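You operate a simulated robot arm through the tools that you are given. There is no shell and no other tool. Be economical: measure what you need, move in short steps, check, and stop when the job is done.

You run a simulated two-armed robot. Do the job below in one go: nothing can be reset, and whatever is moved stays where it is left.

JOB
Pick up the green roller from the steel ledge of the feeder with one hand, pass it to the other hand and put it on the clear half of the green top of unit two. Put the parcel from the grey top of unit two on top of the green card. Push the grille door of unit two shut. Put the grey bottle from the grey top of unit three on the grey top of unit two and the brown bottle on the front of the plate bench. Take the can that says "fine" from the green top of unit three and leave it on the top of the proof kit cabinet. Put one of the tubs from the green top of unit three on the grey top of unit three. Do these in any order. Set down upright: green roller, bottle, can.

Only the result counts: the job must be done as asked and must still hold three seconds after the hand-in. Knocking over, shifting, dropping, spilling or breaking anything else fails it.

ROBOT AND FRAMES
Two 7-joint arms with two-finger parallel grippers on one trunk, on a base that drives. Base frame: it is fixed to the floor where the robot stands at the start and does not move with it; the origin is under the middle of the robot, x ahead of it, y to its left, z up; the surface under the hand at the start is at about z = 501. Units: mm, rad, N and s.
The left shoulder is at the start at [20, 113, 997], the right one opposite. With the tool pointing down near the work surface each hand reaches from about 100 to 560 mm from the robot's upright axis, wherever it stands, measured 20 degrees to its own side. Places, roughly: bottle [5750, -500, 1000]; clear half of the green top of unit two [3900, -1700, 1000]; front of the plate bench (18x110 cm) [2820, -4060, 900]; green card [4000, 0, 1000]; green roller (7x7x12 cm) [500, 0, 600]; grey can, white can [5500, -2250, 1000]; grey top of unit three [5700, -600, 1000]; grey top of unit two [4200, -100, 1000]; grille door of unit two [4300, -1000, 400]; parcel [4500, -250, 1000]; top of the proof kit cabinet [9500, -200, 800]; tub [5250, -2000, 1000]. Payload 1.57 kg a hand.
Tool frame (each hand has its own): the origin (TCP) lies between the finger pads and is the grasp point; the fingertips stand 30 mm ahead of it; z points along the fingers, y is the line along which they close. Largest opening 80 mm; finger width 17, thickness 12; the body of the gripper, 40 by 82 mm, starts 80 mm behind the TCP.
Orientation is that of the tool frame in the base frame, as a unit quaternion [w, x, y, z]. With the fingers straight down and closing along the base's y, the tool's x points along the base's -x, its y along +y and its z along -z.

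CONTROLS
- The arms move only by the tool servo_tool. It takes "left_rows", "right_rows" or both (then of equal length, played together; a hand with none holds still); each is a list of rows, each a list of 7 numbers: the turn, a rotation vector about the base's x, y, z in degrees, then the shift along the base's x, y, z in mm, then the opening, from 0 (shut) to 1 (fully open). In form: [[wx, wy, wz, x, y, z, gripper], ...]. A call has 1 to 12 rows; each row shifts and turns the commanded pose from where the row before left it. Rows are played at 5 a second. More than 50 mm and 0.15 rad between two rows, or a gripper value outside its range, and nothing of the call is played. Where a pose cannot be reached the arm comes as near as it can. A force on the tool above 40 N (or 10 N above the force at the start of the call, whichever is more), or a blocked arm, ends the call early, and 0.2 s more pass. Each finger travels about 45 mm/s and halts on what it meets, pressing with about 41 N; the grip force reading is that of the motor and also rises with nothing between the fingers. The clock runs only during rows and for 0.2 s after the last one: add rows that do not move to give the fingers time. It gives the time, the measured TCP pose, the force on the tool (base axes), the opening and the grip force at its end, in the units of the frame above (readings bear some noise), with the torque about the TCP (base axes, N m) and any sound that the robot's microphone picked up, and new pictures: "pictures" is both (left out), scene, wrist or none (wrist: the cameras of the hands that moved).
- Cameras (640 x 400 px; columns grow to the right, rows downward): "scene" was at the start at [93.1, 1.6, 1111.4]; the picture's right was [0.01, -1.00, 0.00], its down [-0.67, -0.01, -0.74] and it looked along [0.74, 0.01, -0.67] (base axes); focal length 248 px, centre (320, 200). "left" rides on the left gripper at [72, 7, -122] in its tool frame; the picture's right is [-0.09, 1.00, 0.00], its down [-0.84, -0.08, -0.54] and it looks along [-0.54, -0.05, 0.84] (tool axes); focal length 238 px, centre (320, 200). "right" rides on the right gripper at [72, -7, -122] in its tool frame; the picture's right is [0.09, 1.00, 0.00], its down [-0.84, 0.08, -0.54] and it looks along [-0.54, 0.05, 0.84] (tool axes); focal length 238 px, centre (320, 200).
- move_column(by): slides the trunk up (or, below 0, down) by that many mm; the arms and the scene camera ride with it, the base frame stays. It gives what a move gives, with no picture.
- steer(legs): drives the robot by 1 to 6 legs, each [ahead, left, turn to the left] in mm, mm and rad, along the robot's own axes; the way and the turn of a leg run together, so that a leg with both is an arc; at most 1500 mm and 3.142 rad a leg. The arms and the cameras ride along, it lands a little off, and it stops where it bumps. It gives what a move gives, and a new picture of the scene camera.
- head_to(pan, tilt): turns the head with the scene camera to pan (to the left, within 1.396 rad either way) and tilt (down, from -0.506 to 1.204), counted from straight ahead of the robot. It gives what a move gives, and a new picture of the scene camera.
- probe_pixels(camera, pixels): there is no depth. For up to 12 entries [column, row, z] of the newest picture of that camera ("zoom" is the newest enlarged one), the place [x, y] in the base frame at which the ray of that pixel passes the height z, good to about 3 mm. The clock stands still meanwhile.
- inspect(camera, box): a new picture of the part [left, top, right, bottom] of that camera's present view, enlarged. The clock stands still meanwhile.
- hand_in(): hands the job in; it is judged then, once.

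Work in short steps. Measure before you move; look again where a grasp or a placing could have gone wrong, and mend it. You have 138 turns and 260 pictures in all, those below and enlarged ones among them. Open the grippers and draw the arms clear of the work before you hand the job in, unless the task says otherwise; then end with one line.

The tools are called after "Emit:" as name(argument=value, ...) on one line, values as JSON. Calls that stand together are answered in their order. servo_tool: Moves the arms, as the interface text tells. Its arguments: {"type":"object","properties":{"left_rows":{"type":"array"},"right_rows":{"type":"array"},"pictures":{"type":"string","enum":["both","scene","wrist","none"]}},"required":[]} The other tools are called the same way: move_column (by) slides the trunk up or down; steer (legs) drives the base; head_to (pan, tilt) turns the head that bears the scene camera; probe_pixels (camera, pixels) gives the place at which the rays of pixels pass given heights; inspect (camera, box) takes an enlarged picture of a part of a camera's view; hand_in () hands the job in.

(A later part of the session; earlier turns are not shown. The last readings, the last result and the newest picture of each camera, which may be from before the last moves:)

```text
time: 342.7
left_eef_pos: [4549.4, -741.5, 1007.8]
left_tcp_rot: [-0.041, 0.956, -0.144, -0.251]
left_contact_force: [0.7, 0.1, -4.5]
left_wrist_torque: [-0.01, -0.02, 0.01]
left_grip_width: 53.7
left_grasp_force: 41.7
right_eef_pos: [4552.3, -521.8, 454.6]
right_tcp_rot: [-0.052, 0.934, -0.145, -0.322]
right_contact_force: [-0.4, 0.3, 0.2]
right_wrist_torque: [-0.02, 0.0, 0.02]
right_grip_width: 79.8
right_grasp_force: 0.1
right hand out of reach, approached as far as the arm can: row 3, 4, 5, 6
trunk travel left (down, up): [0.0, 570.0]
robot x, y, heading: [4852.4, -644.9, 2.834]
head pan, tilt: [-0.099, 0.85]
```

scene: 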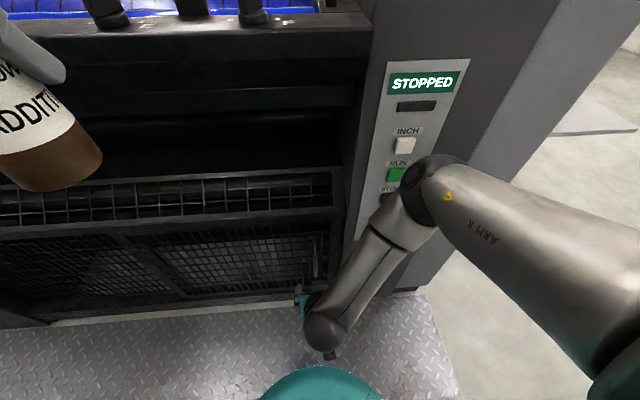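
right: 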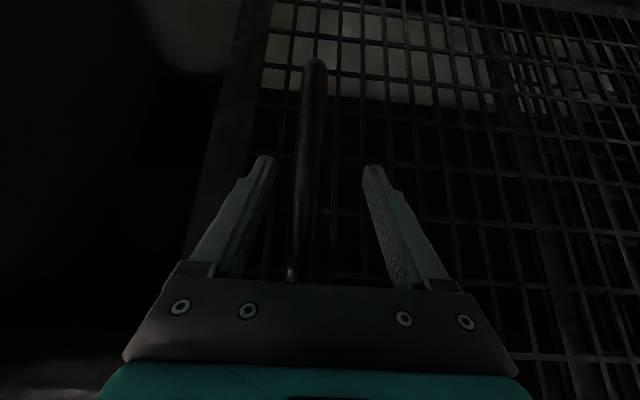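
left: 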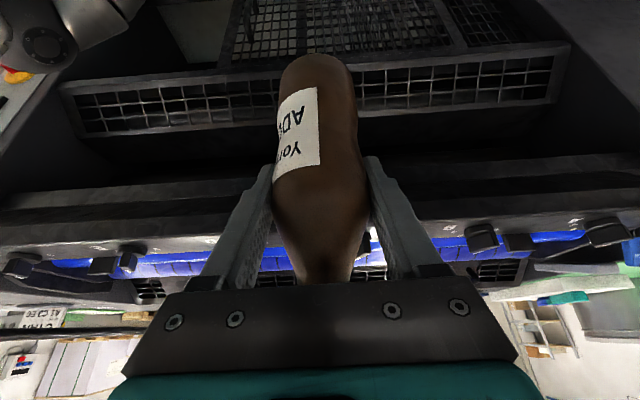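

I raise the column 500 mm and straighten the right hand back to pointing down.

Emit:
move_column(by=500)

Emit:
servo_tool(right_rows=[[0, 0, 0, 0, 0, 40, 1], [-2.3, -7.3, 0, 0, 0, 45, 1], [-2.3, -7.3, 0, 0, 0, 45, 1], [-2.3, -7.3, 0, 0, 0, 45, 1], [-2.3, -7.3, 0, 0, 0, 45, 1], [-2.3, -7.3, 0, 0, 0, 45, 1], [0, 0, 0, 0, 0, 45, 1], [0, 0, 0, 0, 0, 0, 1]], left_rows=[[0, 0, 0, 0, 0, -20, 0.4], [0, 0, 0, 0, 0, -20, 0.4], [0, 0, 0, 0, 0, -20, 0.4], [0, 0, 0, 0, 0, -20, 0.4], [0, 0, 0, 0, 0, -20, 0.4], [0, 0, 0, 0, 0, -20, 0.4], [0, 0, 0, 0, 0, 0, 0.4], [0, 0, 0, 0, 0, 0, 0.4]], pictures="none")

Emit:
head_to(pan=-0.3, tilt=0.75)

```text
refused: 500 is not a number from -400 to 400
```

```text
time: 344.5
left_eef_pos: [4520.3, -732.4, 918.1]
left_tcp_rot: [-0.04, 0.957, -0.144, -0.249]
left_contact_force: [0.3, -0.1, -4.2]
left_wrist_torque: [0.01, 0.02, -0.01]
left_grip_width: 54.2
left_grasp_force: 41.1
left hand out of reach, approached as far as the arm can: row 4, 5, 6
right_eef_pos: [4550.0, -522.9, 761.5]
right_tcp_rot: [0.001, 0.988, -0.153, -0.001]
right_contact_force: [-0.8, -0.3, -0.3]
right_wrist_torque: [0.0, 0.0, 0.04]
right_grip_width: 80.2
right_grasp_force: 0.0
trunk travel left (down, up): [0.0, 570.0]
robot x, y, heading: [4853.3, -644.8, 2.834]
head pan, tilt: [-0.099, 0.85]
```

```text
time: 345.2
left_eef_pos: [4520.2, -733.3, 918.3]
left_tcp_rot: [-0.041, 0.957, -0.144, -0.249]
left_contact_force: [-0.3, 0.0, -5.4]
left_wrist_torque: [-0.02, -0.04, -0.02]
left_grip_width: 54.2
left_grasp_force: 41.0
right_eef_pos: [4550.7, -521.7, 760.4]
right_tcp_rot: [0.001, 0.988, -0.153, -0.001]
right_contact_force: [-0.1, 0.4, 0.5]
right_wrist_torque: [0.02, -0.02, -0.01]
right_grip_width: 79.8
right_grasp_force: 0.0
trunk travel left (down, up): [0.0, 570.0]
robot x, y, heading: [4852.1, -645.6, 2.834]
head pan, tilt: [-0.3, 0.75]
```

scene: 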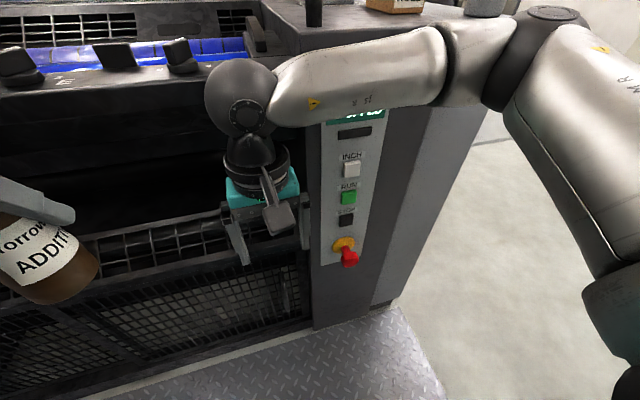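

I back 60 mm away from the face, then raise the column in two steps.

Emit:
steer(legs=[[-60, 0, 0]])

Emit:
move_column(by=400)

Emit:
move_column(by=90)

Emit:
steer(legs=[[0, -190, 0]])

Emit:
head_to(pan=-0.1, tilt=0.8)

```text
time: 346.2
left_eef_pos: [4577.3, -751.6, 918.0]
left_tcp_rot: [-0.041, 0.957, -0.144, -0.248]
left_contact_force: [0.0, 0.4, -4.2]
left_wrist_torque: [0.02, 0.01, -0.02]
left_grip_width: 54.0
left_grasp_force: 40.9
right_eef_pos: [4607.3, -539.7, 760.8]
right_tcp_rot: [0.001, 0.988, -0.153, -0.001]
right_contact_force: [0.7, 0.2, -0.2]
right_wrist_torque: [-0.03, 0.02, 0.01]
right_grip_width: 79.8
right_grasp_force: 0.0
trunk travel left (down, up): [0.0, 570.0]
robot x, y, heading: [4909.2, -662.7, 2.833]
head pan, tilt: [-0.3, 0.75]
```

scene: 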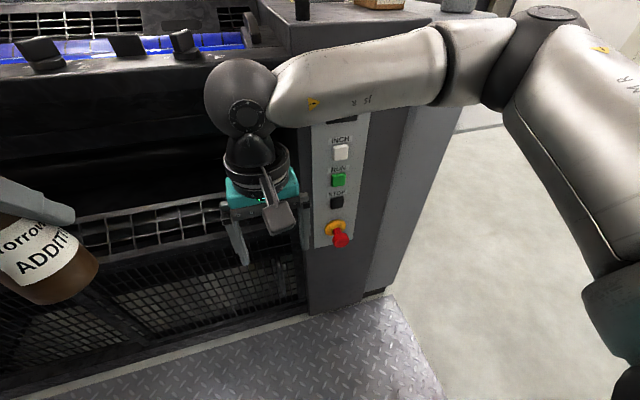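

```text
time: 350.0
left_eef_pos: [4577.0, -750.6, 1317.9]
left_tcp_rot: [-0.04, 0.957, -0.145, -0.249]
left_contact_force: [0.4, 0.7, -4.4]
left_wrist_torque: [-0.01, -0.01, 0.0]
left_grip_width: 54.0
left_grasp_force: 41.2
right_eef_pos: [4606.5, -539.8, 1161.1]
right_tcp_rot: [0.001, 0.988, -0.153, -0.001]
right_contact_force: [-0.3, 0.6, -1.3]
right_wrist_torque: [0.01, 0.0, 0.02]
right_grip_width: 80.0
right_grasp_force: 0.0
trunk travel left (down, up): [-400.0, 170.0]
robot x, y, heading: [4908.0, -664.1, 2.834]
head pan, tilt: [-0.3, 0.75]
```

```text
time: 351.3
left_eef_pos: [4576.5, -750.4, 1408.6]
left_tcp_rot: [-0.039, 0.957, -0.143, -0.249]
left_contact_force: [0.5, 0.1, -4.8]
left_wrist_torque: [0.02, 0.01, -0.01]
left_grip_width: 53.9
left_grasp_force: 41.2
right_eef_pos: [4607.0, -539.6, 1250.5]
right_tcp_rot: [0.001, 0.988, -0.153, -0.002]
right_contact_force: [-0.9, 0.2, 0.8]
right_wrist_torque: [0.06, 0.0, -0.03]
right_grip_width: 80.1
right_grasp_force: 0.0
trunk travel left (down, up): [-490.0, 80.0]
robot x, y, heading: [4909.3, -665.0, 2.836]
head pan, tilt: [-0.3, 0.75]
```

```text
time: 352.8
left_eef_pos: [4634.5, -571.8, 1407.6]
left_tcp_rot: [-0.04, 0.957, -0.145, -0.249]
left_contact_force: [-0.2, 0.2, -3.6]
left_wrist_torque: [0.02, 0.0, 0.0]
left_grip_width: 54.1
left_grasp_force: 40.5
right_eef_pos: [4663.3, -360.2, 1250.5]
right_tcp_rot: [0.002, 0.988, -0.153, -0.001]
right_contact_force: [0.3, -0.5, 0.4]
right_wrist_torque: [-0.01, 0.03, 0.01]
right_grip_width: 80.0
right_grasp_force: 0.1
trunk travel left (down, up): [-490.0, 80.0]
robot x, y, heading: [4965.2, -488.0, 2.833]
head pan, tilt: [-0.3, 0.75]
```

scene: 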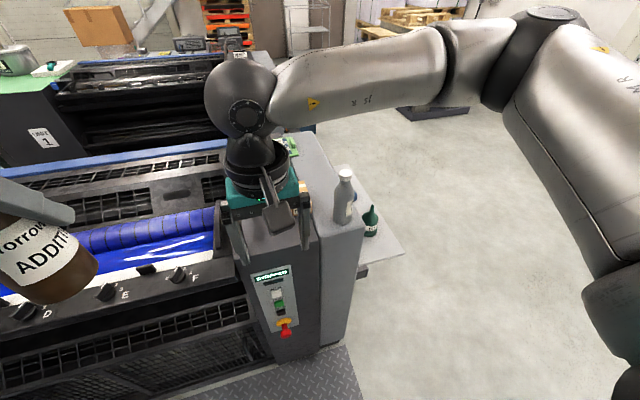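

```text
time: 353.6
left_eef_pos: [4633.4, -571.2, 1408.4]
left_tcp_rot: [-0.04, 0.957, -0.144, -0.249]
left_contact_force: [-0.2, -0.5, -4.4]
left_wrist_torque: [0.05, 0.0, 0.0]
left_grip_width: 54.1
left_grasp_force: 40.6
right_eef_pos: [4663.9, -361.9, 1251.0]
right_tcp_rot: [0.001, 0.988, -0.153, -0.001]
right_contact_force: [0.2, 0.5, -0.5]
right_wrist_torque: [0.06, 0.03, 0.03]
right_grip_width: 79.8
right_grasp_force: 0.0
trunk travel left (down, up): [-490.0, 80.0]
robot x, y, heading: [4966.6, -485.5, 2.834]
head pan, tilt: [-0.099, 0.799]
```

scene: 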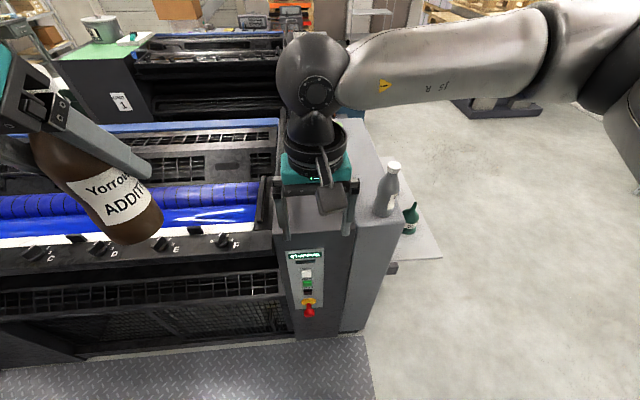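

I drive 195 mm closer to bring the parcel within the right hand's reach and move above it.

Emit:
steer(legs=[[195, 0, 0]])

Emit:
servo_tool(right_rows=[[0, 0, 0, -15, 42, 0, 1], [0, 0, 0, -15, 42, 0, 1], [0, 0, 0, -20, 30, 0, 1], [0, 0, 0, -20, 15, 0, 1], [0, 0, 0, 0, 0, 0, 1]], pictures="both")

```text
time: 355.1
left_eef_pos: [4448.2, -511.5, 1408.2]
left_tcp_rot: [-0.041, 0.957, -0.146, -0.249]
left_contact_force: [0.0, -0.5, -4.8]
left_wrist_torque: [0.01, -0.01, -0.01]
left_grip_width: 54.1
left_grasp_force: 41.0
right_eef_pos: [4479.1, -301.5, 1250.9]
right_tcp_rot: [0.0, 0.988, -0.155, -0.001]
right_contact_force: [-0.1, -0.4, 0.4]
right_wrist_torque: [0.04, 0.01, 0.02]
right_grip_width: 79.8
right_grasp_force: 0.0
trunk travel left (down, up): [-490.0, 80.0]
robot x, y, heading: [4782.1, -423.8, 2.837]
head pan, tilt: [-0.099, 0.799]
```

scene: 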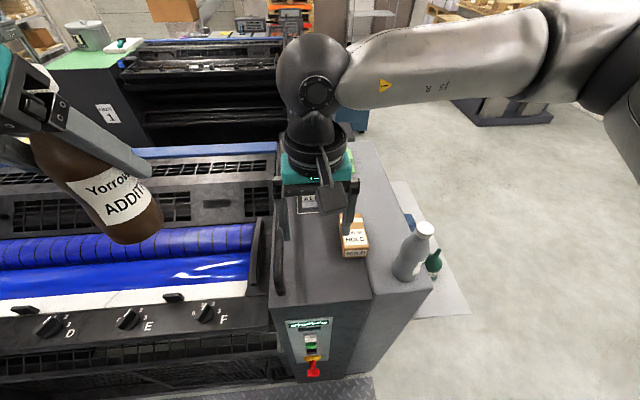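

```text
time: 356.3
left_eef_pos: [4449.5, -512.3, 1407.7]
left_tcp_rot: [-0.04, 0.957, -0.145, -0.249]
left_contact_force: [-0.2, 0.6, -4.2]
left_wrist_torque: [0.0, 0.0, 0.0]
left_grip_width: 54.0
left_grasp_force: 41.0
right_eef_pos: [4411.0, -172.3, 1252.0]
right_tcp_rot: [0.0, 0.988, -0.153, -0.001]
right_contact_force: [-0.4, 0.0, 0.4]
right_wrist_torque: [0.01, 0.02, 0.0]
right_grip_width: 79.8
right_grasp_force: 0.1
trunk travel left (down, up): [-490.0, 80.0]
robot x, y, heading: [4782.0, -425.6, 2.832]
head pan, tilt: [-0.099, 0.799]
```

scene: 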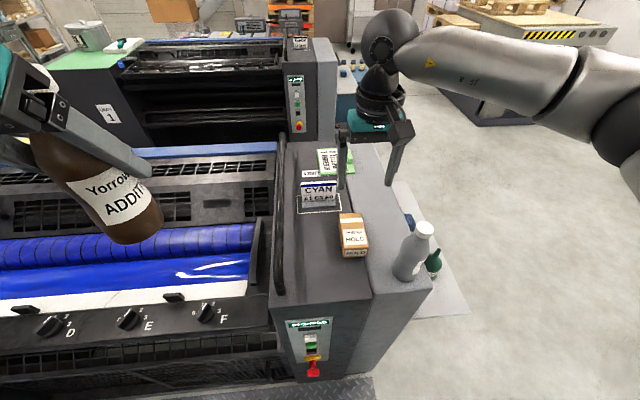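
right: 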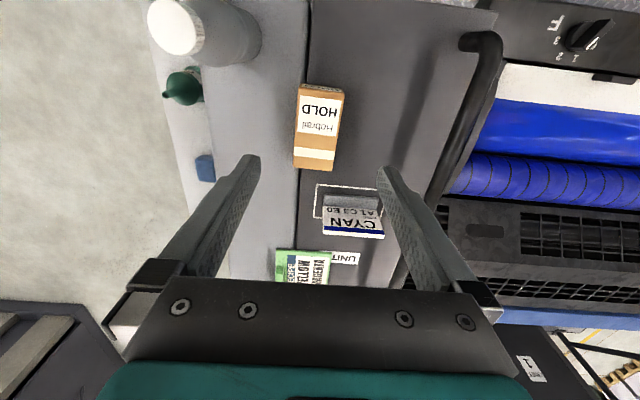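

I probe the parcel's top face corners from the right camera.

Emit:
probe_pixels(camera="right", pixels=[[300, 90, 1040], [343, 94, 1040], [335, 168, 1040], [295, 165, 1040], [318, 128, 1040]])

Emit:
inspect(camera="right", box=[240, 60, 400, 200])

```text
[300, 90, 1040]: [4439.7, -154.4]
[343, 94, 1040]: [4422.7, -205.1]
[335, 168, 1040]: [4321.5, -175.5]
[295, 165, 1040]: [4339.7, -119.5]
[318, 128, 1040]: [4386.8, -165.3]
```

```text
2.86 times, centred on (320, 130) of right
```

zoom: 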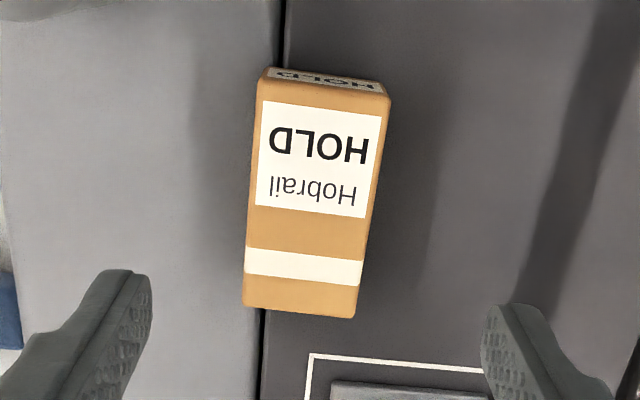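

Parcel centre (4381,-164), aligned. I descend to z=1036 over it and close.

Emit:
servo_tool(right_rows=[[0, 0, -1.5, -30, 8, -30, 1], [0, 0, 0, 0, 0, -45, 1], [0, 0, 0, 0, 0, -45, 1], [0, 0, 0, 0, 0, -45, 1], [0, 0, 0, 0, 0, -35, 1], [0, 0, 0, 0, 0, -15, 1], [0, 0, 0, 0, 0, 0, 0.85], [0, 0, 0, 0, 0, 0, 0.7], [0, 0, 0, 0, 0, 0, 0.5], [0, 0, 0, 0, 0, 0, 0.5], [0, 0, 0, 0, 0, 0, 0.5]], pictures="wrist")

```text
time: 358.7
left_eef_pos: [4448.5, -509.9, 1408.1]
left_tcp_rot: [-0.04, 0.957, -0.144, -0.249]
left_contact_force: [0.8, -0.1, -4.1]
left_wrist_torque: [0.03, -0.07, -0.01]
left_grip_width: 54.1
left_grasp_force: 41.1
right_eef_pos: [4379.5, -164.5, 1033.8]
right_tcp_rot: [0.001, 0.986, -0.167, -0.001]
right_contact_force: [-0.2, 0.0, 0.0]
right_wrist_torque: [-0.02, 0.01, -0.01]
right_grip_width: 59.5
right_grasp_force: 40.8
trunk travel left (down, up): [-490.0, 80.0]
robot x, y, heading: [4782.1, -425.2, 2.831]
head pan, tilt: [-0.099, 0.799]
```

right: 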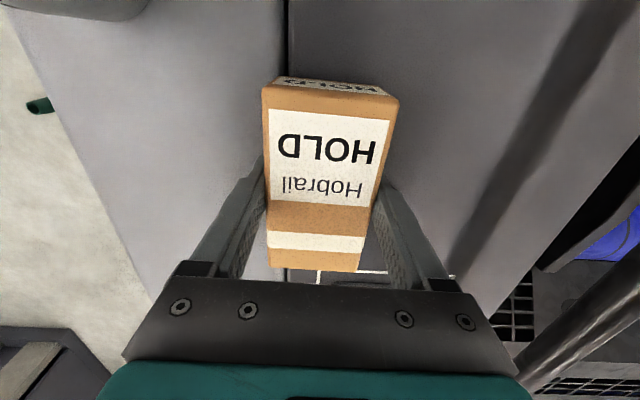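

Gripped at 59.5 mm. I lift straight up and draw it back.

Emit:
servo_tool(right_rows=[[0, 0, 0, 0, 0, 10, 0.5], [0, 0, 0, 0, 0, 30, 0.5], [0, 0, 0, 0, 0, 45, 0.5], [0, 0, 0, 0, 0, 45, 0.5], [0, 0, 0, 0, 0, 45, 0.5], [0, 0, 0, 0, 0, 45, 0.5], [0, 0, 0, 0, 0, 40, 0.5], [0, 0, 0, 38, -25, 0, 0.5], [0, 0, 0, 38, -25, 0, 0.5], [0, 0, 0, 38, -25, 0, 0.5], [0, 0, 0, 0, 0, 0, 0.5]], pictures="scene")

```text
time: 361.1
left_eef_pos: [4447.9, -511.7, 1407.4]
left_tcp_rot: [-0.04, 0.957, -0.146, -0.248]
left_contact_force: [0.0, 0.6, -4.6]
left_wrist_torque: [-0.01, 0.01, -0.02]
left_grip_width: 53.7
left_grasp_force: 41.2
right_eef_pos: [4493.3, -241.3, 1295.0]
right_tcp_rot: [0.002, 0.986, -0.168, -0.002]
right_contact_force: [-0.2, 0.1, -3.5]
right_wrist_torque: [0.01, 0.01, 0.0]
right_grip_width: 59.6
right_grasp_force: 40.7
trunk travel left (down, up): [-490.0, 80.0]
robot x, y, heading: [4780.4, -424.8, 2.829]
head pan, tilt: [-0.099, 0.799]
```

scene: 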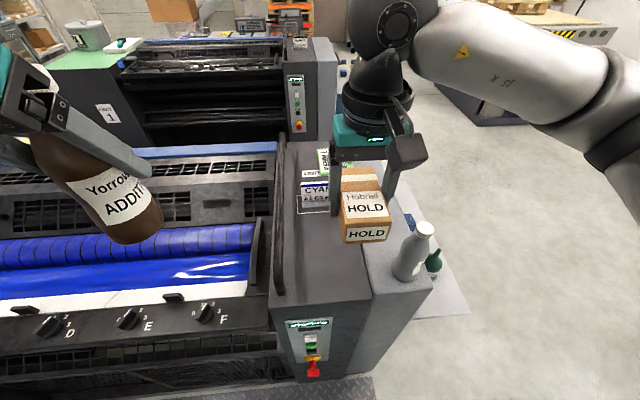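

Parcel held. I leave the gap, go along the aisle past unit two's drawer to the mouth of gap 1–2, and turn to face unit two.

Emit:
steer(legs=[[-170, 0, 0.006], [0, 1050, 0], [0, 0, 0]])

```text
time: 367.8
left_eef_pos: [4312.6, -1546.8, 1407.1]
left_tcp_rot: [-0.038, 0.958, -0.138, -0.25]
left_contact_force: [-0.3, 0.6, -4.8]
left_wrist_torque: [0.0, -0.01, -0.01]
left_grip_width: 54.2
left_grasp_force: 41.3
right_eef_pos: [4354.9, -1275.6, 1294.9]
right_tcp_rot: [0.002, 0.987, -0.159, -0.001]
right_contact_force: [0.6, 0.0, -2.3]
right_wrist_torque: [0.0, 0.01, 0.0]
right_grip_width: 59.6
right_grasp_force: 40.9
trunk travel left (down, up): [-490.0, 80.0]
robot x, y, heading: [4642.8, -1456.1, 2.848]
head pan, tilt: [-0.099, 0.799]
```

scene: 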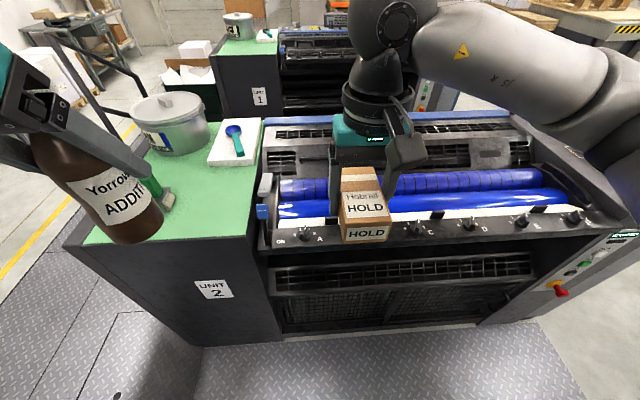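

I went the wrong way along the gap (nothing touched). I reverse: strafe right out to the aisle, then forward along it.

Emit:
steer(legs=[[0, 0, -0.012], [0, -1040, 0], [0, -1040, 0], [780, 0, 0], [770, 0, 0]])

Emit:
head_to(pan=0.9, tilt=0.6)

```text
time: 385.8
left_eef_pos: [3485.0, 901.3, 1408.4]
left_tcp_rot: [-0.042, 0.955, -0.154, -0.249]
left_contact_force: [-0.2, 1.4, -4.4]
left_wrist_torque: [0.0, 0.04, 0.01]
left_grip_width: 54.2
left_grasp_force: 41.0
right_eef_pos: [3535.7, 1171.0, 1294.8]
right_tcp_rot: [0.001, 0.984, -0.176, 0.0]
right_contact_force: [0.2, 0.5, -2.1]
right_wrist_torque: [0.02, -0.03, -0.02]
right_grip_width: 59.4
right_grasp_force: 41.0
trunk travel left (down, up): [-490.0, 80.0]
robot x, y, heading: [3819.7, 980.6, 2.815]
head pan, tilt: [-0.099, 0.799]
```

scene: 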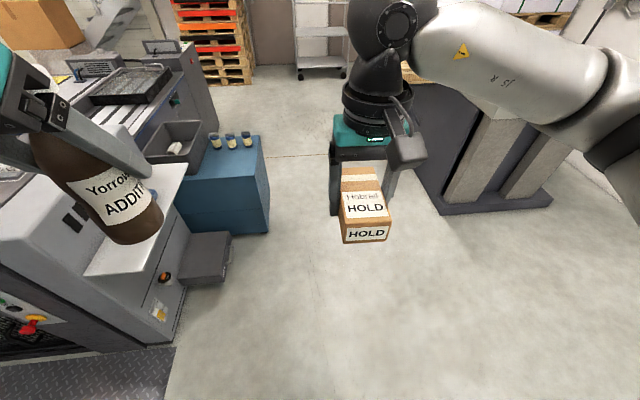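

```text
time: 387.0
left_eef_pos: [3485.6, 900.9, 1407.6]
left_tcp_rot: [-0.042, 0.956, -0.153, -0.248]
left_contact_force: [-0.3, 0.4, -4.9]
left_wrist_torque: [0.02, 0.01, -0.02]
left_grip_width: 54.0
left_grasp_force: 40.8
right_eef_pos: [3535.3, 1171.0, 1294.4]
right_tcp_rot: [0.002, 0.985, -0.175, -0.001]
right_contact_force: [0.4, -0.1, -2.1]
right_wrist_torque: [0.02, 0.02, 0.0]
right_grip_width: 59.7
right_grasp_force: 40.9
trunk travel left (down, up): [-490.0, 80.0]
robot x, y, heading: [3823.2, 981.5, 2.807]
head pan, tilt: [0.901, 0.6]
```

scene: 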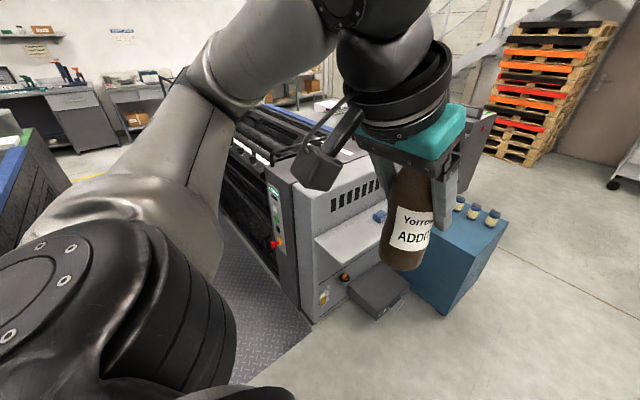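

I turn to face +X and strafe right into gap 1–2 until level with the card.

Emit:
steer(legs=[[0, 0, -3.116], [-30, -950, 0]])

Emit:
head_to(pan=0, tilt=0.8)

```text
time: 399.4
left_eef_pos: [3785.5, 183.6, 1407.3]
left_tcp_rot: [0.247, 0.18, 0.951, -0.049]
left_contact_force: [-0.4, -1.0, -4.4]
left_wrist_torque: [0.0, -0.01, -0.02]
left_grip_width: 54.1
left_grasp_force: 41.4
right_eef_pos: [3718.8, -84.5, 1295.2]
right_tcp_rot: [0.002, 0.203, 0.979, 0.001]
right_contact_force: [0.2, 0.4, -2.4]
right_wrist_torque: [0.01, 0.0, -0.01]
right_grip_width: 59.5
right_grasp_force: 40.9
trunk travel left (down, up): [-490.0, 80.0]
robot x, y, heading: [3447.7, 120.6, -0.387]
head pan, tilt: [0.901, 0.6]
```

scene: 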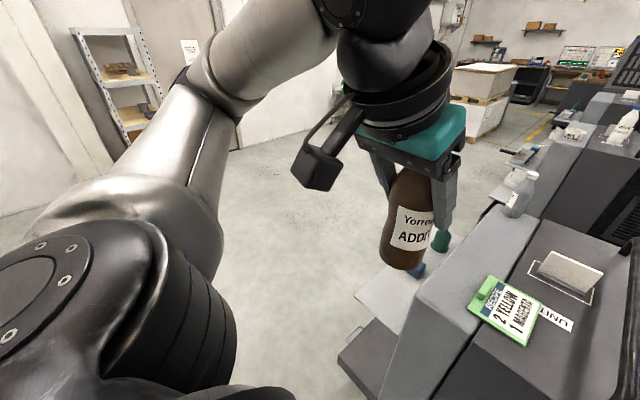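

```text
time: 400.6
left_eef_pos: [3785.2, 183.7, 1408.2]
left_tcp_rot: [0.247, 0.18, 0.951, -0.05]
left_contact_force: [-0.3, -0.2, -4.3]
left_wrist_torque: [0.0, -0.02, 0.0]
left_grip_width: 53.8
left_grasp_force: 41.0
right_eef_pos: [3719.3, -83.2, 1294.3]
right_tcp_rot: [0.001, 0.203, 0.979, 0.001]
right_contact_force: [-0.5, -0.3, -1.7]
right_wrist_torque: [-0.02, -0.02, 0.01]
right_grip_width: 59.8
right_grasp_force: 41.1
trunk travel left (down, up): [-490.0, 80.0]
robot x, y, heading: [3447.5, 120.1, -0.386]
head pan, tilt: [0.0, 0.799]
```

scene: 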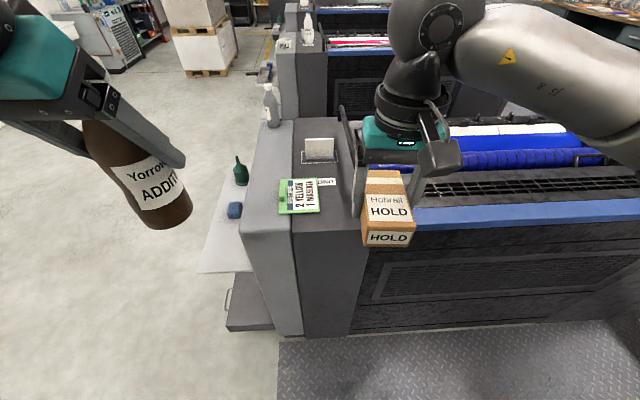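

The card is at px (300,195). I correct heading, drive 190 ahead and 90 left, and probe the card's corners.

Emit:
steer(legs=[[0, 0, 0.08], [190, 90, 0]])

Emit:
inspect(camera="scene", box=[230, 120, 430, 280])

```text
time: 402.7
left_eef_pos: [3987.4, 240.6, 1407.2]
left_tcp_rot: [0.248, 0.141, 0.958, -0.039]
left_contact_force: [0.5, -0.3, -4.2]
left_wrist_torque: [-0.01, 0.01, 0.0]
left_grip_width: 53.9
left_grasp_force: 40.5
right_eef_pos: [3945.3, -29.9, 1294.8]
right_tcp_rot: [0.001, 0.162, 0.987, 0.001]
right_contact_force: [0.5, -0.2, -2.1]
right_wrist_torque: [-0.03, 0.04, -0.01]
right_grip_width: 59.6
right_grasp_force: 40.6
trunk travel left (down, up): [-490.0, 80.0]
robot x, y, heading: [3653.3, 152.0, -0.297]
head pan, tilt: [0.0, 0.799]
```

scene: 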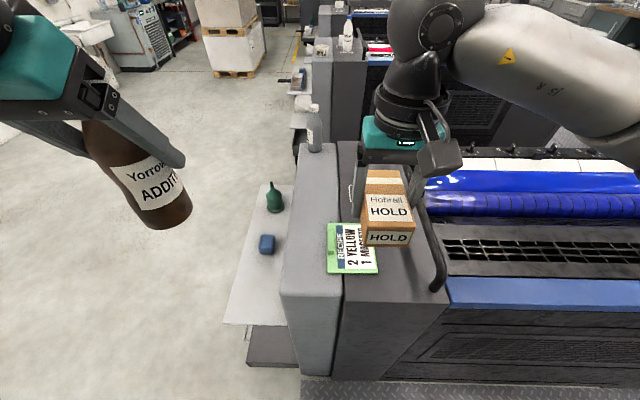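

```text
2.50 times, centred on (330, 200) of scene
```

zoom: 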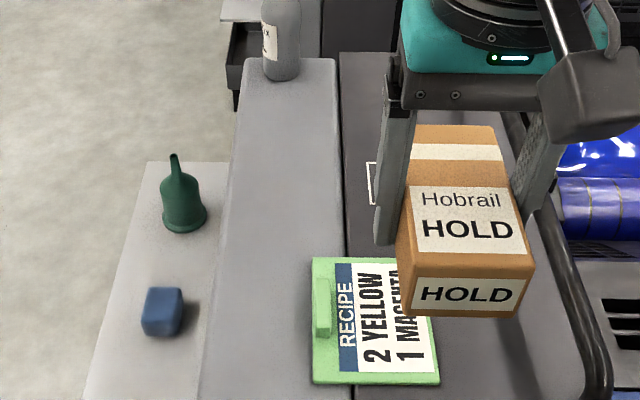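

I probe the card corners and the clip.

Emit:
probe_pixels(camera="scene", pixels=[[327, 273, 1003], [377.5, 273, 1003], [326.8, 223, 1003], [335, 232, 1010], [335, 254, 1010], [327, 254, 1010], [369, 223, 1003]])

```text
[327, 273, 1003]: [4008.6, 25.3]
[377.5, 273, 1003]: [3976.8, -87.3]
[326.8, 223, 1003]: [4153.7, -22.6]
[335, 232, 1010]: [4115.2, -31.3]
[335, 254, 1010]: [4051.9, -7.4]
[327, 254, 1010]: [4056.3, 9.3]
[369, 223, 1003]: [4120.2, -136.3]
```

Target for the parcel centre is (4060,-73), beside the clip. I move over it and descend to z≈1055.

Emit:
servo_tool(right_rows=[[0, 0, 0, 38, -14, 0, 0.5], [0, 0, 0, 38, -14, 0, 0.5], [0, 0, 0, 39, -15, -20, 0.5], [0, 0, 0, 0, 0, -45, 0.5], [0, 0, 0, 0, 0, -45, 0.5], [0, 0, 0, 0, 0, -45, 0.5], [0, 0, 0, 0, 0, -45, 0.5], [0, 0, 0, 0, 0, -35, 0.5], [0, 0, 0, 0, 0, 0, 0.5]], pictures="both")

Emit:
inspect(camera="scene", box=[280, 170, 440, 290])

```text
time: 404.7
left_eef_pos: [3986.1, 241.6, 1407.1]
left_tcp_rot: [0.249, 0.14, 0.958, -0.039]
left_contact_force: [-0.2, 0.2, -3.8]
left_wrist_torque: [-0.01, 0.0, 0.03]
left_grip_width: 54.1
left_grasp_force: 41.5
right_eef_pos: [4058.9, -72.8, 1060.4]
right_tcp_rot: [0.001, 0.162, 0.987, 0.002]
right_contact_force: [0.0, -0.7, -1.5]
right_wrist_torque: [-0.01, 0.0, 0.02]
right_grip_width: 59.8
right_grasp_force: 40.8
trunk travel left (down, up): [-490.0, 80.0]
robot x, y, heading: [3658.3, 152.6, -0.297]
head pan, tilt: [0.0, 0.799]
```

scene: 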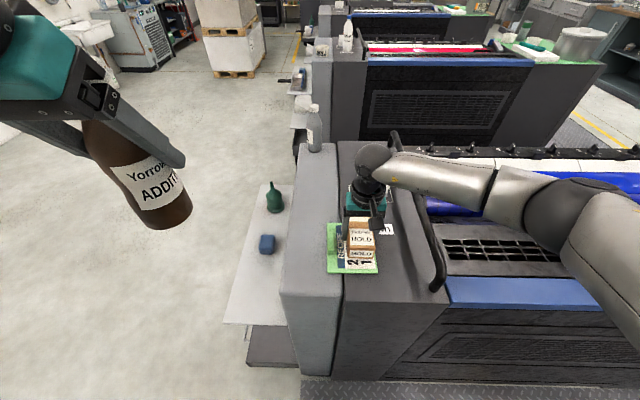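
right: 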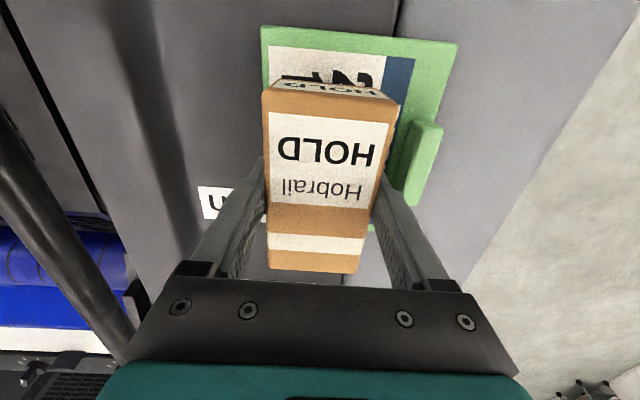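

```text
3.33 times, centred on (360, 230) of scene
```

zoom: 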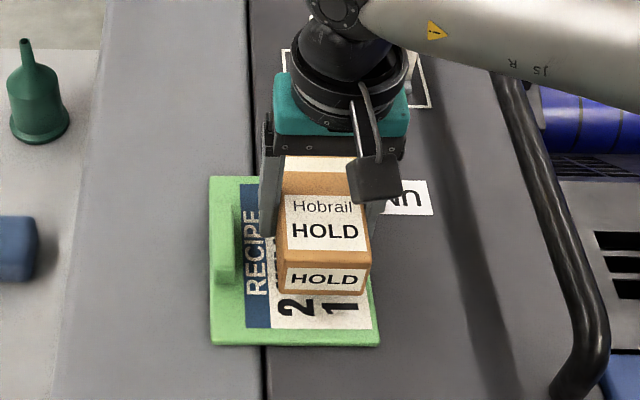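

Well aligned over the card. I lower gently to contact.

Emit:
servo_tool(right_rows=[[0, 0, 0, 0, 0, -10, 0.5], [0, 0, 0, 0, 0, -4, 0.5], [0, 0, 0, 0, 0, -2, 0.5], [0, 0, 0, 0, 0, 0, 0.5]], pictures="none")

```text
time: 405.7
left_eef_pos: [3986.5, 241.9, 1407.3]
left_tcp_rot: [0.249, 0.141, 0.958, -0.039]
left_contact_force: [0.4, -0.4, -4.0]
left_wrist_torque: [-0.02, 0.0, 0.01]
left_grip_width: 53.8
left_grasp_force: 41.3
right_eef_pos: [4059.5, -73.2, 1044.0]
right_tcp_rot: [0.001, 0.162, 0.987, 0.001]
right_contact_force: [-0.4, 0.6, -1.8]
right_wrist_torque: [-0.04, -0.03, -0.01]
right_grip_width: 59.3
right_grasp_force: 41.0
trunk travel left (down, up): [-490.0, 80.0]
robot x, y, heading: [3652.0, 151.8, -0.296]
head pan, tilt: [0.0, 0.799]
```

Not in contact yet; continuing in 2 mm steps.

Emit:
servo_tool(right_rows=[[0, 0, 0, 0, 0, -2, 0.5], [0, 0, 0, 0, 0, -1, 0.5], [0, 0, 0, 0, 0, -1, 0.5], [0, 0, 0, 0, 0, 0, 0.5]], pictures="none")

```text
time: 406.7
left_eef_pos: [3985.6, 241.7, 1408.6]
left_tcp_rot: [0.249, 0.141, 0.957, -0.039]
left_contact_force: [-0.3, 0.5, -4.1]
left_wrist_torque: [0.0, 0.01, -0.02]
left_grip_width: 54.3
left_grasp_force: 41.5
right_eef_pos: [4059.5, -73.7, 1041.5]
right_tcp_rot: [0.003, 0.162, 0.987, 0.001]
right_contact_force: [-1.1, -5.1, 19.0]
right_wrist_torque: [-0.35, 0.84, 0.06]
right_grip_width: 59.6
right_grasp_force: 40.5
trunk travel left (down, up): [-490.0, 80.0]
robot x, y, heading: [3653.8, 155.4, -0.297]
head pan, tilt: [0.0, 0.799]
```

Contact (19 N). I release with a small opening and lift straight up, then draw back.

Emit:
servo_tool(right_rows=[[0, 0, 0, 0, 0, 1, 0.78], [0, 0, 0, 0, 0, 0, 0.86], [0, 0, 0, 0, 0, 0, 0.86], [0, 0, 0, 0, 0, 20, 0.86], [0, 0, 0, 0, 0, 40, 0.86], [0, 0, 0, 0, 0, 45, 1], [0, 0, 0, 0, 0, 45, 1], [0, 0, 0, 0, 0, 45, 1], [0, 0, 0, -40, 0, 20, 1], [0, 0, 0, -40, 0, 0, 1], [0, 0, 0, -40, 0, 0, 1]], pictures="none")

Emit:
inspect(camera="scene", box=[240, 90, 440, 290])

```text
time: 409.1
left_eef_pos: [3984.7, 240.1, 1407.1]
left_tcp_rot: [0.249, 0.141, 0.957, -0.039]
left_contact_force: [0.0, 0.1, -4.7]
left_wrist_torque: [-0.02, 0.02, 0.04]
left_grip_width: 53.9
left_grasp_force: 40.5
right_eef_pos: [3935.1, -76.5, 1255.0]
right_tcp_rot: [0.001, 0.161, 0.987, 0.002]
right_contact_force: [0.4, -0.1, -0.2]
right_wrist_torque: [0.03, -0.06, 0.01]
right_grip_width: 79.9
right_grasp_force: 0.1
trunk travel left (down, up): [-490.0, 80.0]
robot x, y, heading: [3659.1, 149.4, -0.296]
head pan, tilt: [0.0, 0.799]
```

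```text
2.00 times, centred on (340, 190) of scene
```

zoom: 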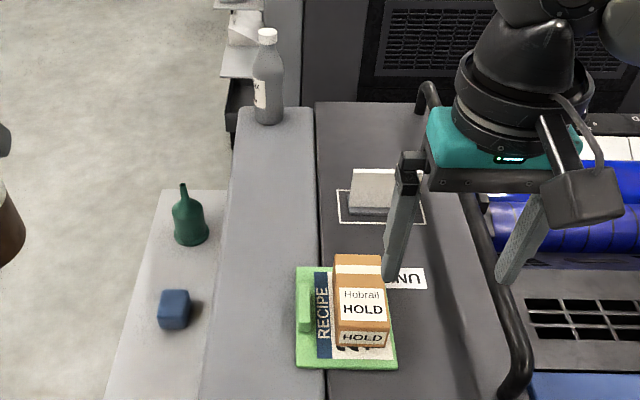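

The parcel rests on the card. Last: the brown bottle. I back into the gap's middle and strafe right through gap 1–2 to the right-hand aisle.

Emit:
steer(legs=[[-150, 0, -0.01], [0, -1300, 0], [0, -1300, 0], [500, 0, 0], [0, 0, -1.571]])

Emit:
head_to(pan=0, tilt=0.45)

```text
time: 429.2
left_eef_pos: [3252.2, -2777.4, 1406.7]
left_tcp_rot: [0.144, 0.787, 0.564, -0.205]
left_contact_force: [0.2, 0.3, -3.9]
left_wrist_torque: [-0.01, 0.04, 0.03]
left_grip_width: 53.9
left_grasp_force: 40.9
right_eef_pos: [2937.1, -2717.8, 1254.1]
right_tcp_rot: [0.001, 0.823, 0.568, 0.0]
right_contact_force: [0.0, -0.1, -0.8]
right_wrist_torque: [0.02, -0.01, 0.01]
right_grip_width: 80.1
right_grasp_force: 0.1
trunk travel left (down, up): [-490.0, 80.0]
robot x, y, heading: [3178.4, -2442.2, -1.907]
head pan, tilt: [0.0, 0.799]
```

scene: 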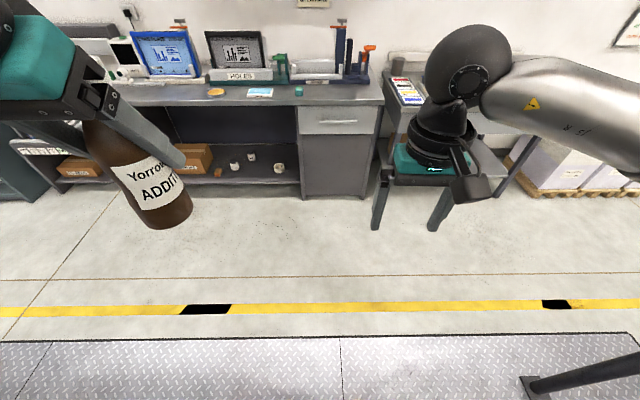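

```text
time: 430.0
left_eef_pos: [3252.0, -2778.3, 1408.1]
left_tcp_rot: [0.144, 0.787, 0.563, -0.206]
left_contact_force: [0.1, -0.2, -4.3]
left_wrist_torque: [0.02, -0.01, 0.0]
left_grip_width: 54.1
left_grasp_force: 41.0
right_eef_pos: [2938.3, -2718.4, 1254.1]
right_tcp_rot: [0.001, 0.823, 0.569, -0.001]
right_contact_force: [-0.5, -0.8, -0.9]
right_wrist_torque: [-0.01, -0.04, -0.02]
right_grip_width: 80.1
right_grasp_force: 0.0
trunk travel left (down, up): [-490.0, 80.0]
robot x, y, heading: [3173.5, -2442.9, -1.899]
head pan, tilt: [0.0, 0.45]
```

scene: 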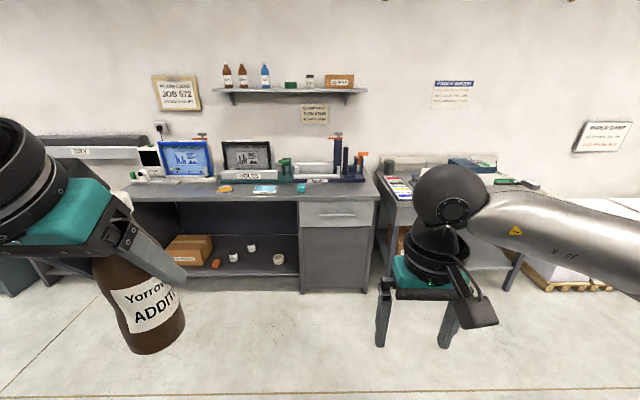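

The plate bench is straight ahead. I drive 800 mm closer and look down at its front strip.

Emit:
steer(legs=[[800, 0, 0.025]])

Emit:
head_to(pan=0, tilt=0.7)

Emit:
probe_pixels(camera="scene", pixels=[[320, 300, 0], [320, 230, 900]])

```text
time: 434.3
left_eef_pos: [3002.4, -3535.4, 1408.3]
left_tcp_rot: [0.147, 0.781, 0.571, -0.204]
left_contact_force: [-0.7, -0.5, -4.8]
left_wrist_torque: [0.03, 0.01, 0.0]
left_grip_width: 53.9
left_grasp_force: 41.0
right_eef_pos: [2686.3, -3480.9, 1255.3]
right_tcp_rot: [0.001, 0.816, 0.577, 0.0]
right_contact_force: [0.7, 0.2, 0.6]
right_wrist_torque: [0.02, -0.04, -0.02]
right_grip_width: 79.9
right_grasp_force: 0.1
trunk travel left (down, up): [-490.0, 80.0]
robot x, y, heading: [2921.2, -3199.9, -1.882]
head pan, tilt: [0.0, 0.45]
```

scene: 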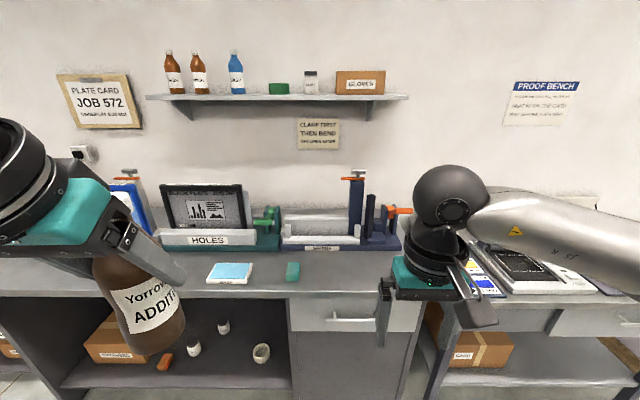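

```text
time: 435.1
left_eef_pos: [3001.7, -3534.3, 1407.0]
left_tcp_rot: [0.146, 0.781, 0.571, -0.204]
left_contact_force: [0.3, -0.3, -4.4]
left_wrist_torque: [-0.01, -0.03, -0.01]
left_grip_width: 53.9
left_grasp_force: 41.5
right_eef_pos: [2687.1, -3480.8, 1255.5]
right_tcp_rot: [0.001, 0.817, 0.577, 0.0]
right_contact_force: [-0.2, 0.1, -0.2]
right_wrist_torque: [0.02, -0.03, 0.05]
right_grip_width: 79.9
right_grasp_force: 0.1
trunk travel left (down, up): [-490.0, 80.0]
robot x, y, heading: [2918.9, -3198.3, -1.886]
head pan, tilt: [0.0, 0.7]
```

scene: 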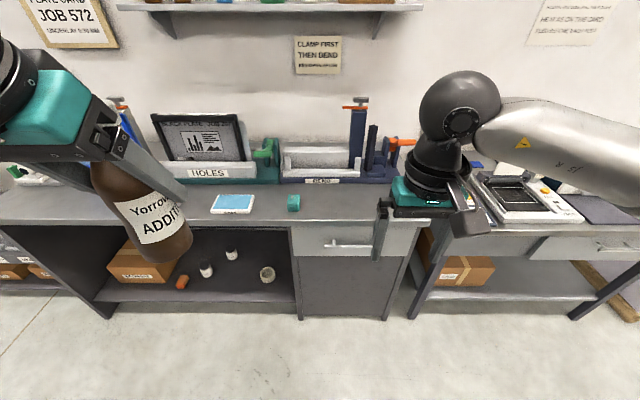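

```text
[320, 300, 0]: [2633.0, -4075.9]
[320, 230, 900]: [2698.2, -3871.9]
```

This is the plate bench (HOLES/BEND tools; the proof bench is to the right). I probe its front strip and the small items on it.

Emit:
probe_pixels(camera="scene", pixels=[[345, 223, 900], [345, 185, 900], [345, 205, 900], [293, 212, 900], [287, 208, 900], [255, 212, 900], [388, 205, 900], [2, 222, 900], [295, 222, 900], [298, 319, 0], [270, 207, 900], [210, 212, 900]])

Emit:
inspect(camera="scene", box=[180, 130, 420, 260])

```text
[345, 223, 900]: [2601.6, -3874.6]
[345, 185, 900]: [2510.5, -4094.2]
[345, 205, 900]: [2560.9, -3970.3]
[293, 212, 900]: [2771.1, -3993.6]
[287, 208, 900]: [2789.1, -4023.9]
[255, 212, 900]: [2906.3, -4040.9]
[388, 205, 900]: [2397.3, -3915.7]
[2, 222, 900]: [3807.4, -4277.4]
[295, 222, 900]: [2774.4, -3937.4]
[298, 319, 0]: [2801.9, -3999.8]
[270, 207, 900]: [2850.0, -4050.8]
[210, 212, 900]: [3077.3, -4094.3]
```

```text
2.67 times, centred on (300, 195) of scene
```

zoom: 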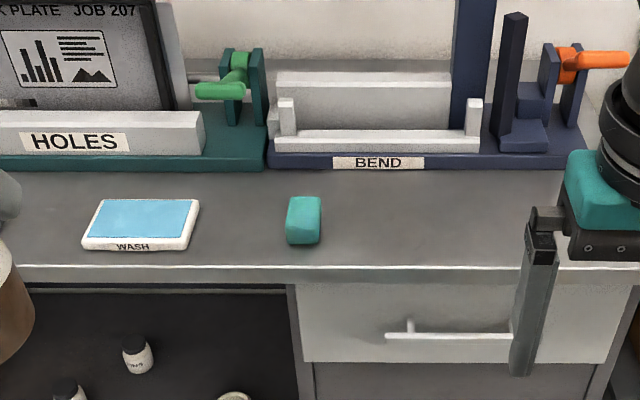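

Free spot: (2624,-3975) on the front strip, right of the green block. I drive into place and lower the column 200 mm.

Emit:
steer(legs=[[0, -125, 0.008], [370, 0, 0]])

Emit:
move_column(by=-200)

Emit:
head_to(pan=0, tilt=0.85)

```text
time: 438.3
left_eef_pos: [2769.0, -3850.3, 1406.7]
left_tcp_rot: [0.147, 0.78, 0.573, -0.204]
left_contact_force: [-1.2, 0.3, -4.7]
left_wrist_torque: [-0.01, -0.03, -0.01]
left_grip_width: 54.0
left_grasp_force: 41.4
right_eef_pos: [2453.3, -3798.3, 1255.6]
right_tcp_rot: [0.002, 0.816, 0.579, 0.0]
right_contact_force: [0.0, -0.8, -0.3]
right_wrist_torque: [0.03, 0.01, 0.03]
right_grip_width: 80.2
right_grasp_force: 0.1
trunk travel left (down, up): [-490.0, 80.0]
robot x, y, heading: [2686.3, -3520.2, -1.886]
head pan, tilt: [0.0, 0.7]
```

scene: 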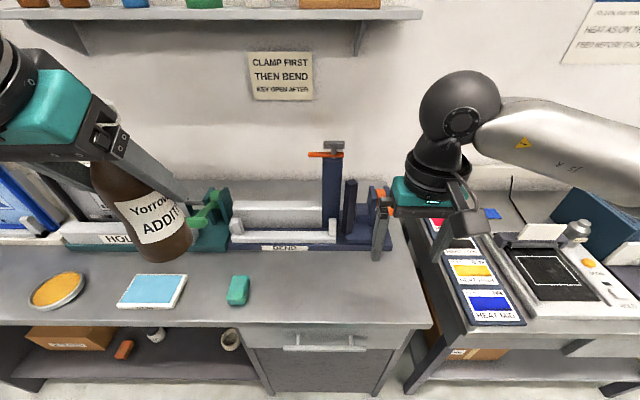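

```text
time: 440.5
left_eef_pos: [2771.0, -3851.7, 1207.0]
left_tcp_rot: [0.146, 0.781, 0.572, -0.204]
left_contact_force: [-0.2, 0.1, -4.7]
left_wrist_torque: [0.04, -0.04, -0.01]
left_grip_width: 54.0
left_grasp_force: 41.6
right_eef_pos: [2452.2, -3798.3, 1054.3]
right_tcp_rot: [0.001, 0.815, 0.579, 0.0]
right_contact_force: [-0.2, 0.7, 0.2]
right_wrist_torque: [0.01, 0.0, -0.02]
right_grip_width: 80.1
right_grasp_force: 0.2
trunk travel left (down, up): [-290.0, 280.0]
robot x, y, heading: [2685.6, -3516.3, -1.88]
head pan, tilt: [0.0, 0.7]
```

```text
time: 441.2
left_eef_pos: [2770.1, -3852.3, 1207.5]
left_tcp_rot: [0.147, 0.78, 0.572, -0.205]
left_contact_force: [0.6, -0.3, -3.9]
left_wrist_torque: [-0.01, 0.05, -0.01]
left_grip_width: 54.0
left_grasp_force: 41.0
right_eef_pos: [2453.1, -3797.8, 1054.6]
right_tcp_rot: [0.001, 0.815, 0.579, 0.0]
right_contact_force: [0.1, 0.5, -1.6]
right_wrist_torque: [0.0, 0.04, 0.0]
right_grip_width: 80.2
right_grasp_force: 0.1
trunk travel left (down, up): [-290.0, 280.0]
robot x, y, heading: [2684.8, -3517.4, -1.884]
head pan, tilt: [0.0, 0.85]
```

scene: 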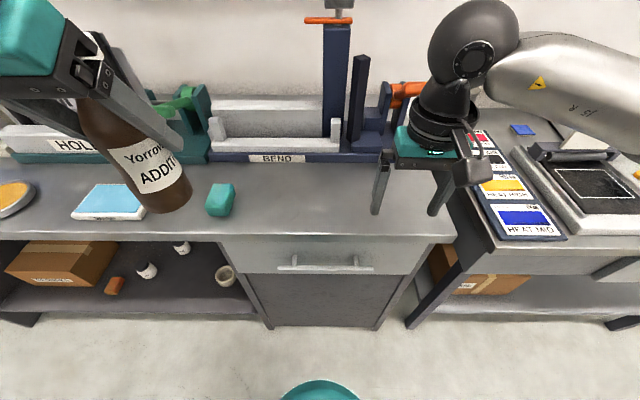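

I probe the target area from here.

Emit:
probe_pixels(camera="scene", pixels=[[300, 195, 900], [300, 237, 900], [300, 163, 900], [234, 210, 900], [300, 237, 880], [275, 328, 0]])

```text
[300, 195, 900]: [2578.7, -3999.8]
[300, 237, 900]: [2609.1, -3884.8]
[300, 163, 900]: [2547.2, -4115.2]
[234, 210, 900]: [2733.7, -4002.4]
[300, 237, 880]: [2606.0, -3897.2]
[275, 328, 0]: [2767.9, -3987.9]
```

Consistent with z≈900. I move the bottle over (2600,-3980) and lower it to just above the bench.

Emit:
servo_tool(left_rows=[[0, 0, 0, -34, -26, 0, 0.4], [0, 0, 0, -34, -26, 0, 0.4], [0, 0, 0, -34, -26, 0, 0.4], [0, 0, 0, -34, -25, -10, 0.4], [0, 0, 0, -34, -25, -20, 0.4], [0, 0, 0, 0, 0, -40, 0.4], [0, 0, 0, 0, 0, -45, 0.4], [0, 0, 0, 0, 0, -45, 0.4], [0, 0, 0, 0, 0, -30, 0.4], [0, 0, 0, 0, 0, -7, 0.4], [0, 0, 0, 0, 0, 0, 0.4]], pictures="both")

```text
time: 443.6
left_eef_pos: [2600.3, -3978.4, 1009.9]
left_tcp_rot: [0.147, 0.781, 0.572, -0.204]
left_contact_force: [-0.1, -0.1, -4.2]
left_wrist_torque: [-0.04, 0.0, 0.01]
left_grip_width: 54.1
left_grasp_force: 41.3
right_eef_pos: [2454.7, -3798.0, 1055.9]
right_tcp_rot: [0.001, 0.816, 0.578, 0.0]
right_contact_force: [0.4, 0.2, -0.3]
right_wrist_torque: [0.01, 0.0, -0.04]
right_grip_width: 79.9
right_grasp_force: 0.1
trunk travel left (down, up): [-290.0, 280.0]
robot x, y, heading: [2687.1, -3513.9, -1.885]
head pan, tilt: [0.0, 0.85]
```

scene: 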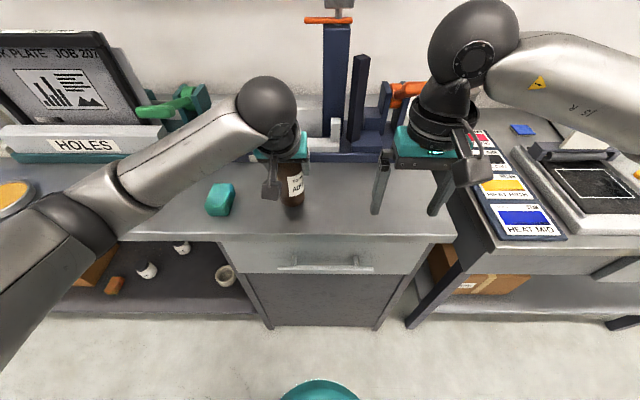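
left: 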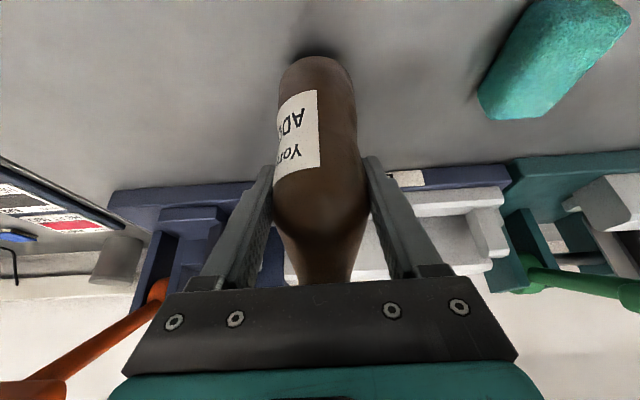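

Clear of everything. I lower in small steps to contact.

Emit:
servo_tool(left_rows=[[0.4, -0.13, 0, 0, 0, -7, 0.4], [0, 0, 0, 0, 0, -3, 0.4], [0, 0, 0, 0, 0, -2, 0.4], [0, 0, 0, 0, 0, 0, 0.4]], pictures="none")

```text
time: 444.6
left_eef_pos: [2598.9, -3977.8, 997.1]
left_tcp_rot: [0.145, 0.781, 0.573, -0.201]
left_contact_force: [-0.6, -0.5, -4.8]
left_wrist_torque: [0.0, 0.0, -0.04]
left_grip_width: 54.0
left_grasp_force: 41.1
right_eef_pos: [2453.6, -3797.3, 1055.2]
right_tcp_rot: [0.001, 0.816, 0.579, 0.0]
right_contact_force: [-0.1, 0.7, 0.1]
right_wrist_torque: [0.0, -0.02, -0.04]
right_grip_width: 80.2
right_grasp_force: 0.0
trunk travel left (down, up): [-290.0, 280.0]
robot x, y, heading: [2683.9, -3517.6, -1.883]
head pan, tilt: [0.0, 0.85]
```

I correct the tilt by 1.2° and continue down in 1–2 mm steps.

Emit:
servo_tool(left_rows=[[-1.15, 0.37, 0, 0, 0, 0, 0.4], [0, 0, 0, 0, 0, -1.5, 0.4], [0, 0, 0, 0, 0, -1, 0.4], [0, 0, 0, 0, 0, 0, 0.4]], pictures="none")

```text
time: 445.6
left_eef_pos: [2599.3, -3978.9, 995.3]
left_tcp_rot: [0.151, 0.779, 0.571, -0.21]
left_contact_force: [0.7, -0.1, -4.8]
left_wrist_torque: [0.0, 0.01, 0.0]
left_grip_width: 54.2
left_grasp_force: 41.6
right_eef_pos: [2453.8, -3797.0, 1054.9]
right_tcp_rot: [0.002, 0.816, 0.578, 0.0]
right_contact_force: [0.7, 1.3, 0.1]
right_wrist_torque: [-0.02, 0.02, 0.02]
right_grip_width: 79.9
right_grasp_force: 0.0
trunk travel left (down, up): [-290.0, 280.0]
robot x, y, heading: [2682.4, -3519.7, -1.883]
head pan, tilt: [0.0, 0.85]
5 turns are left
```

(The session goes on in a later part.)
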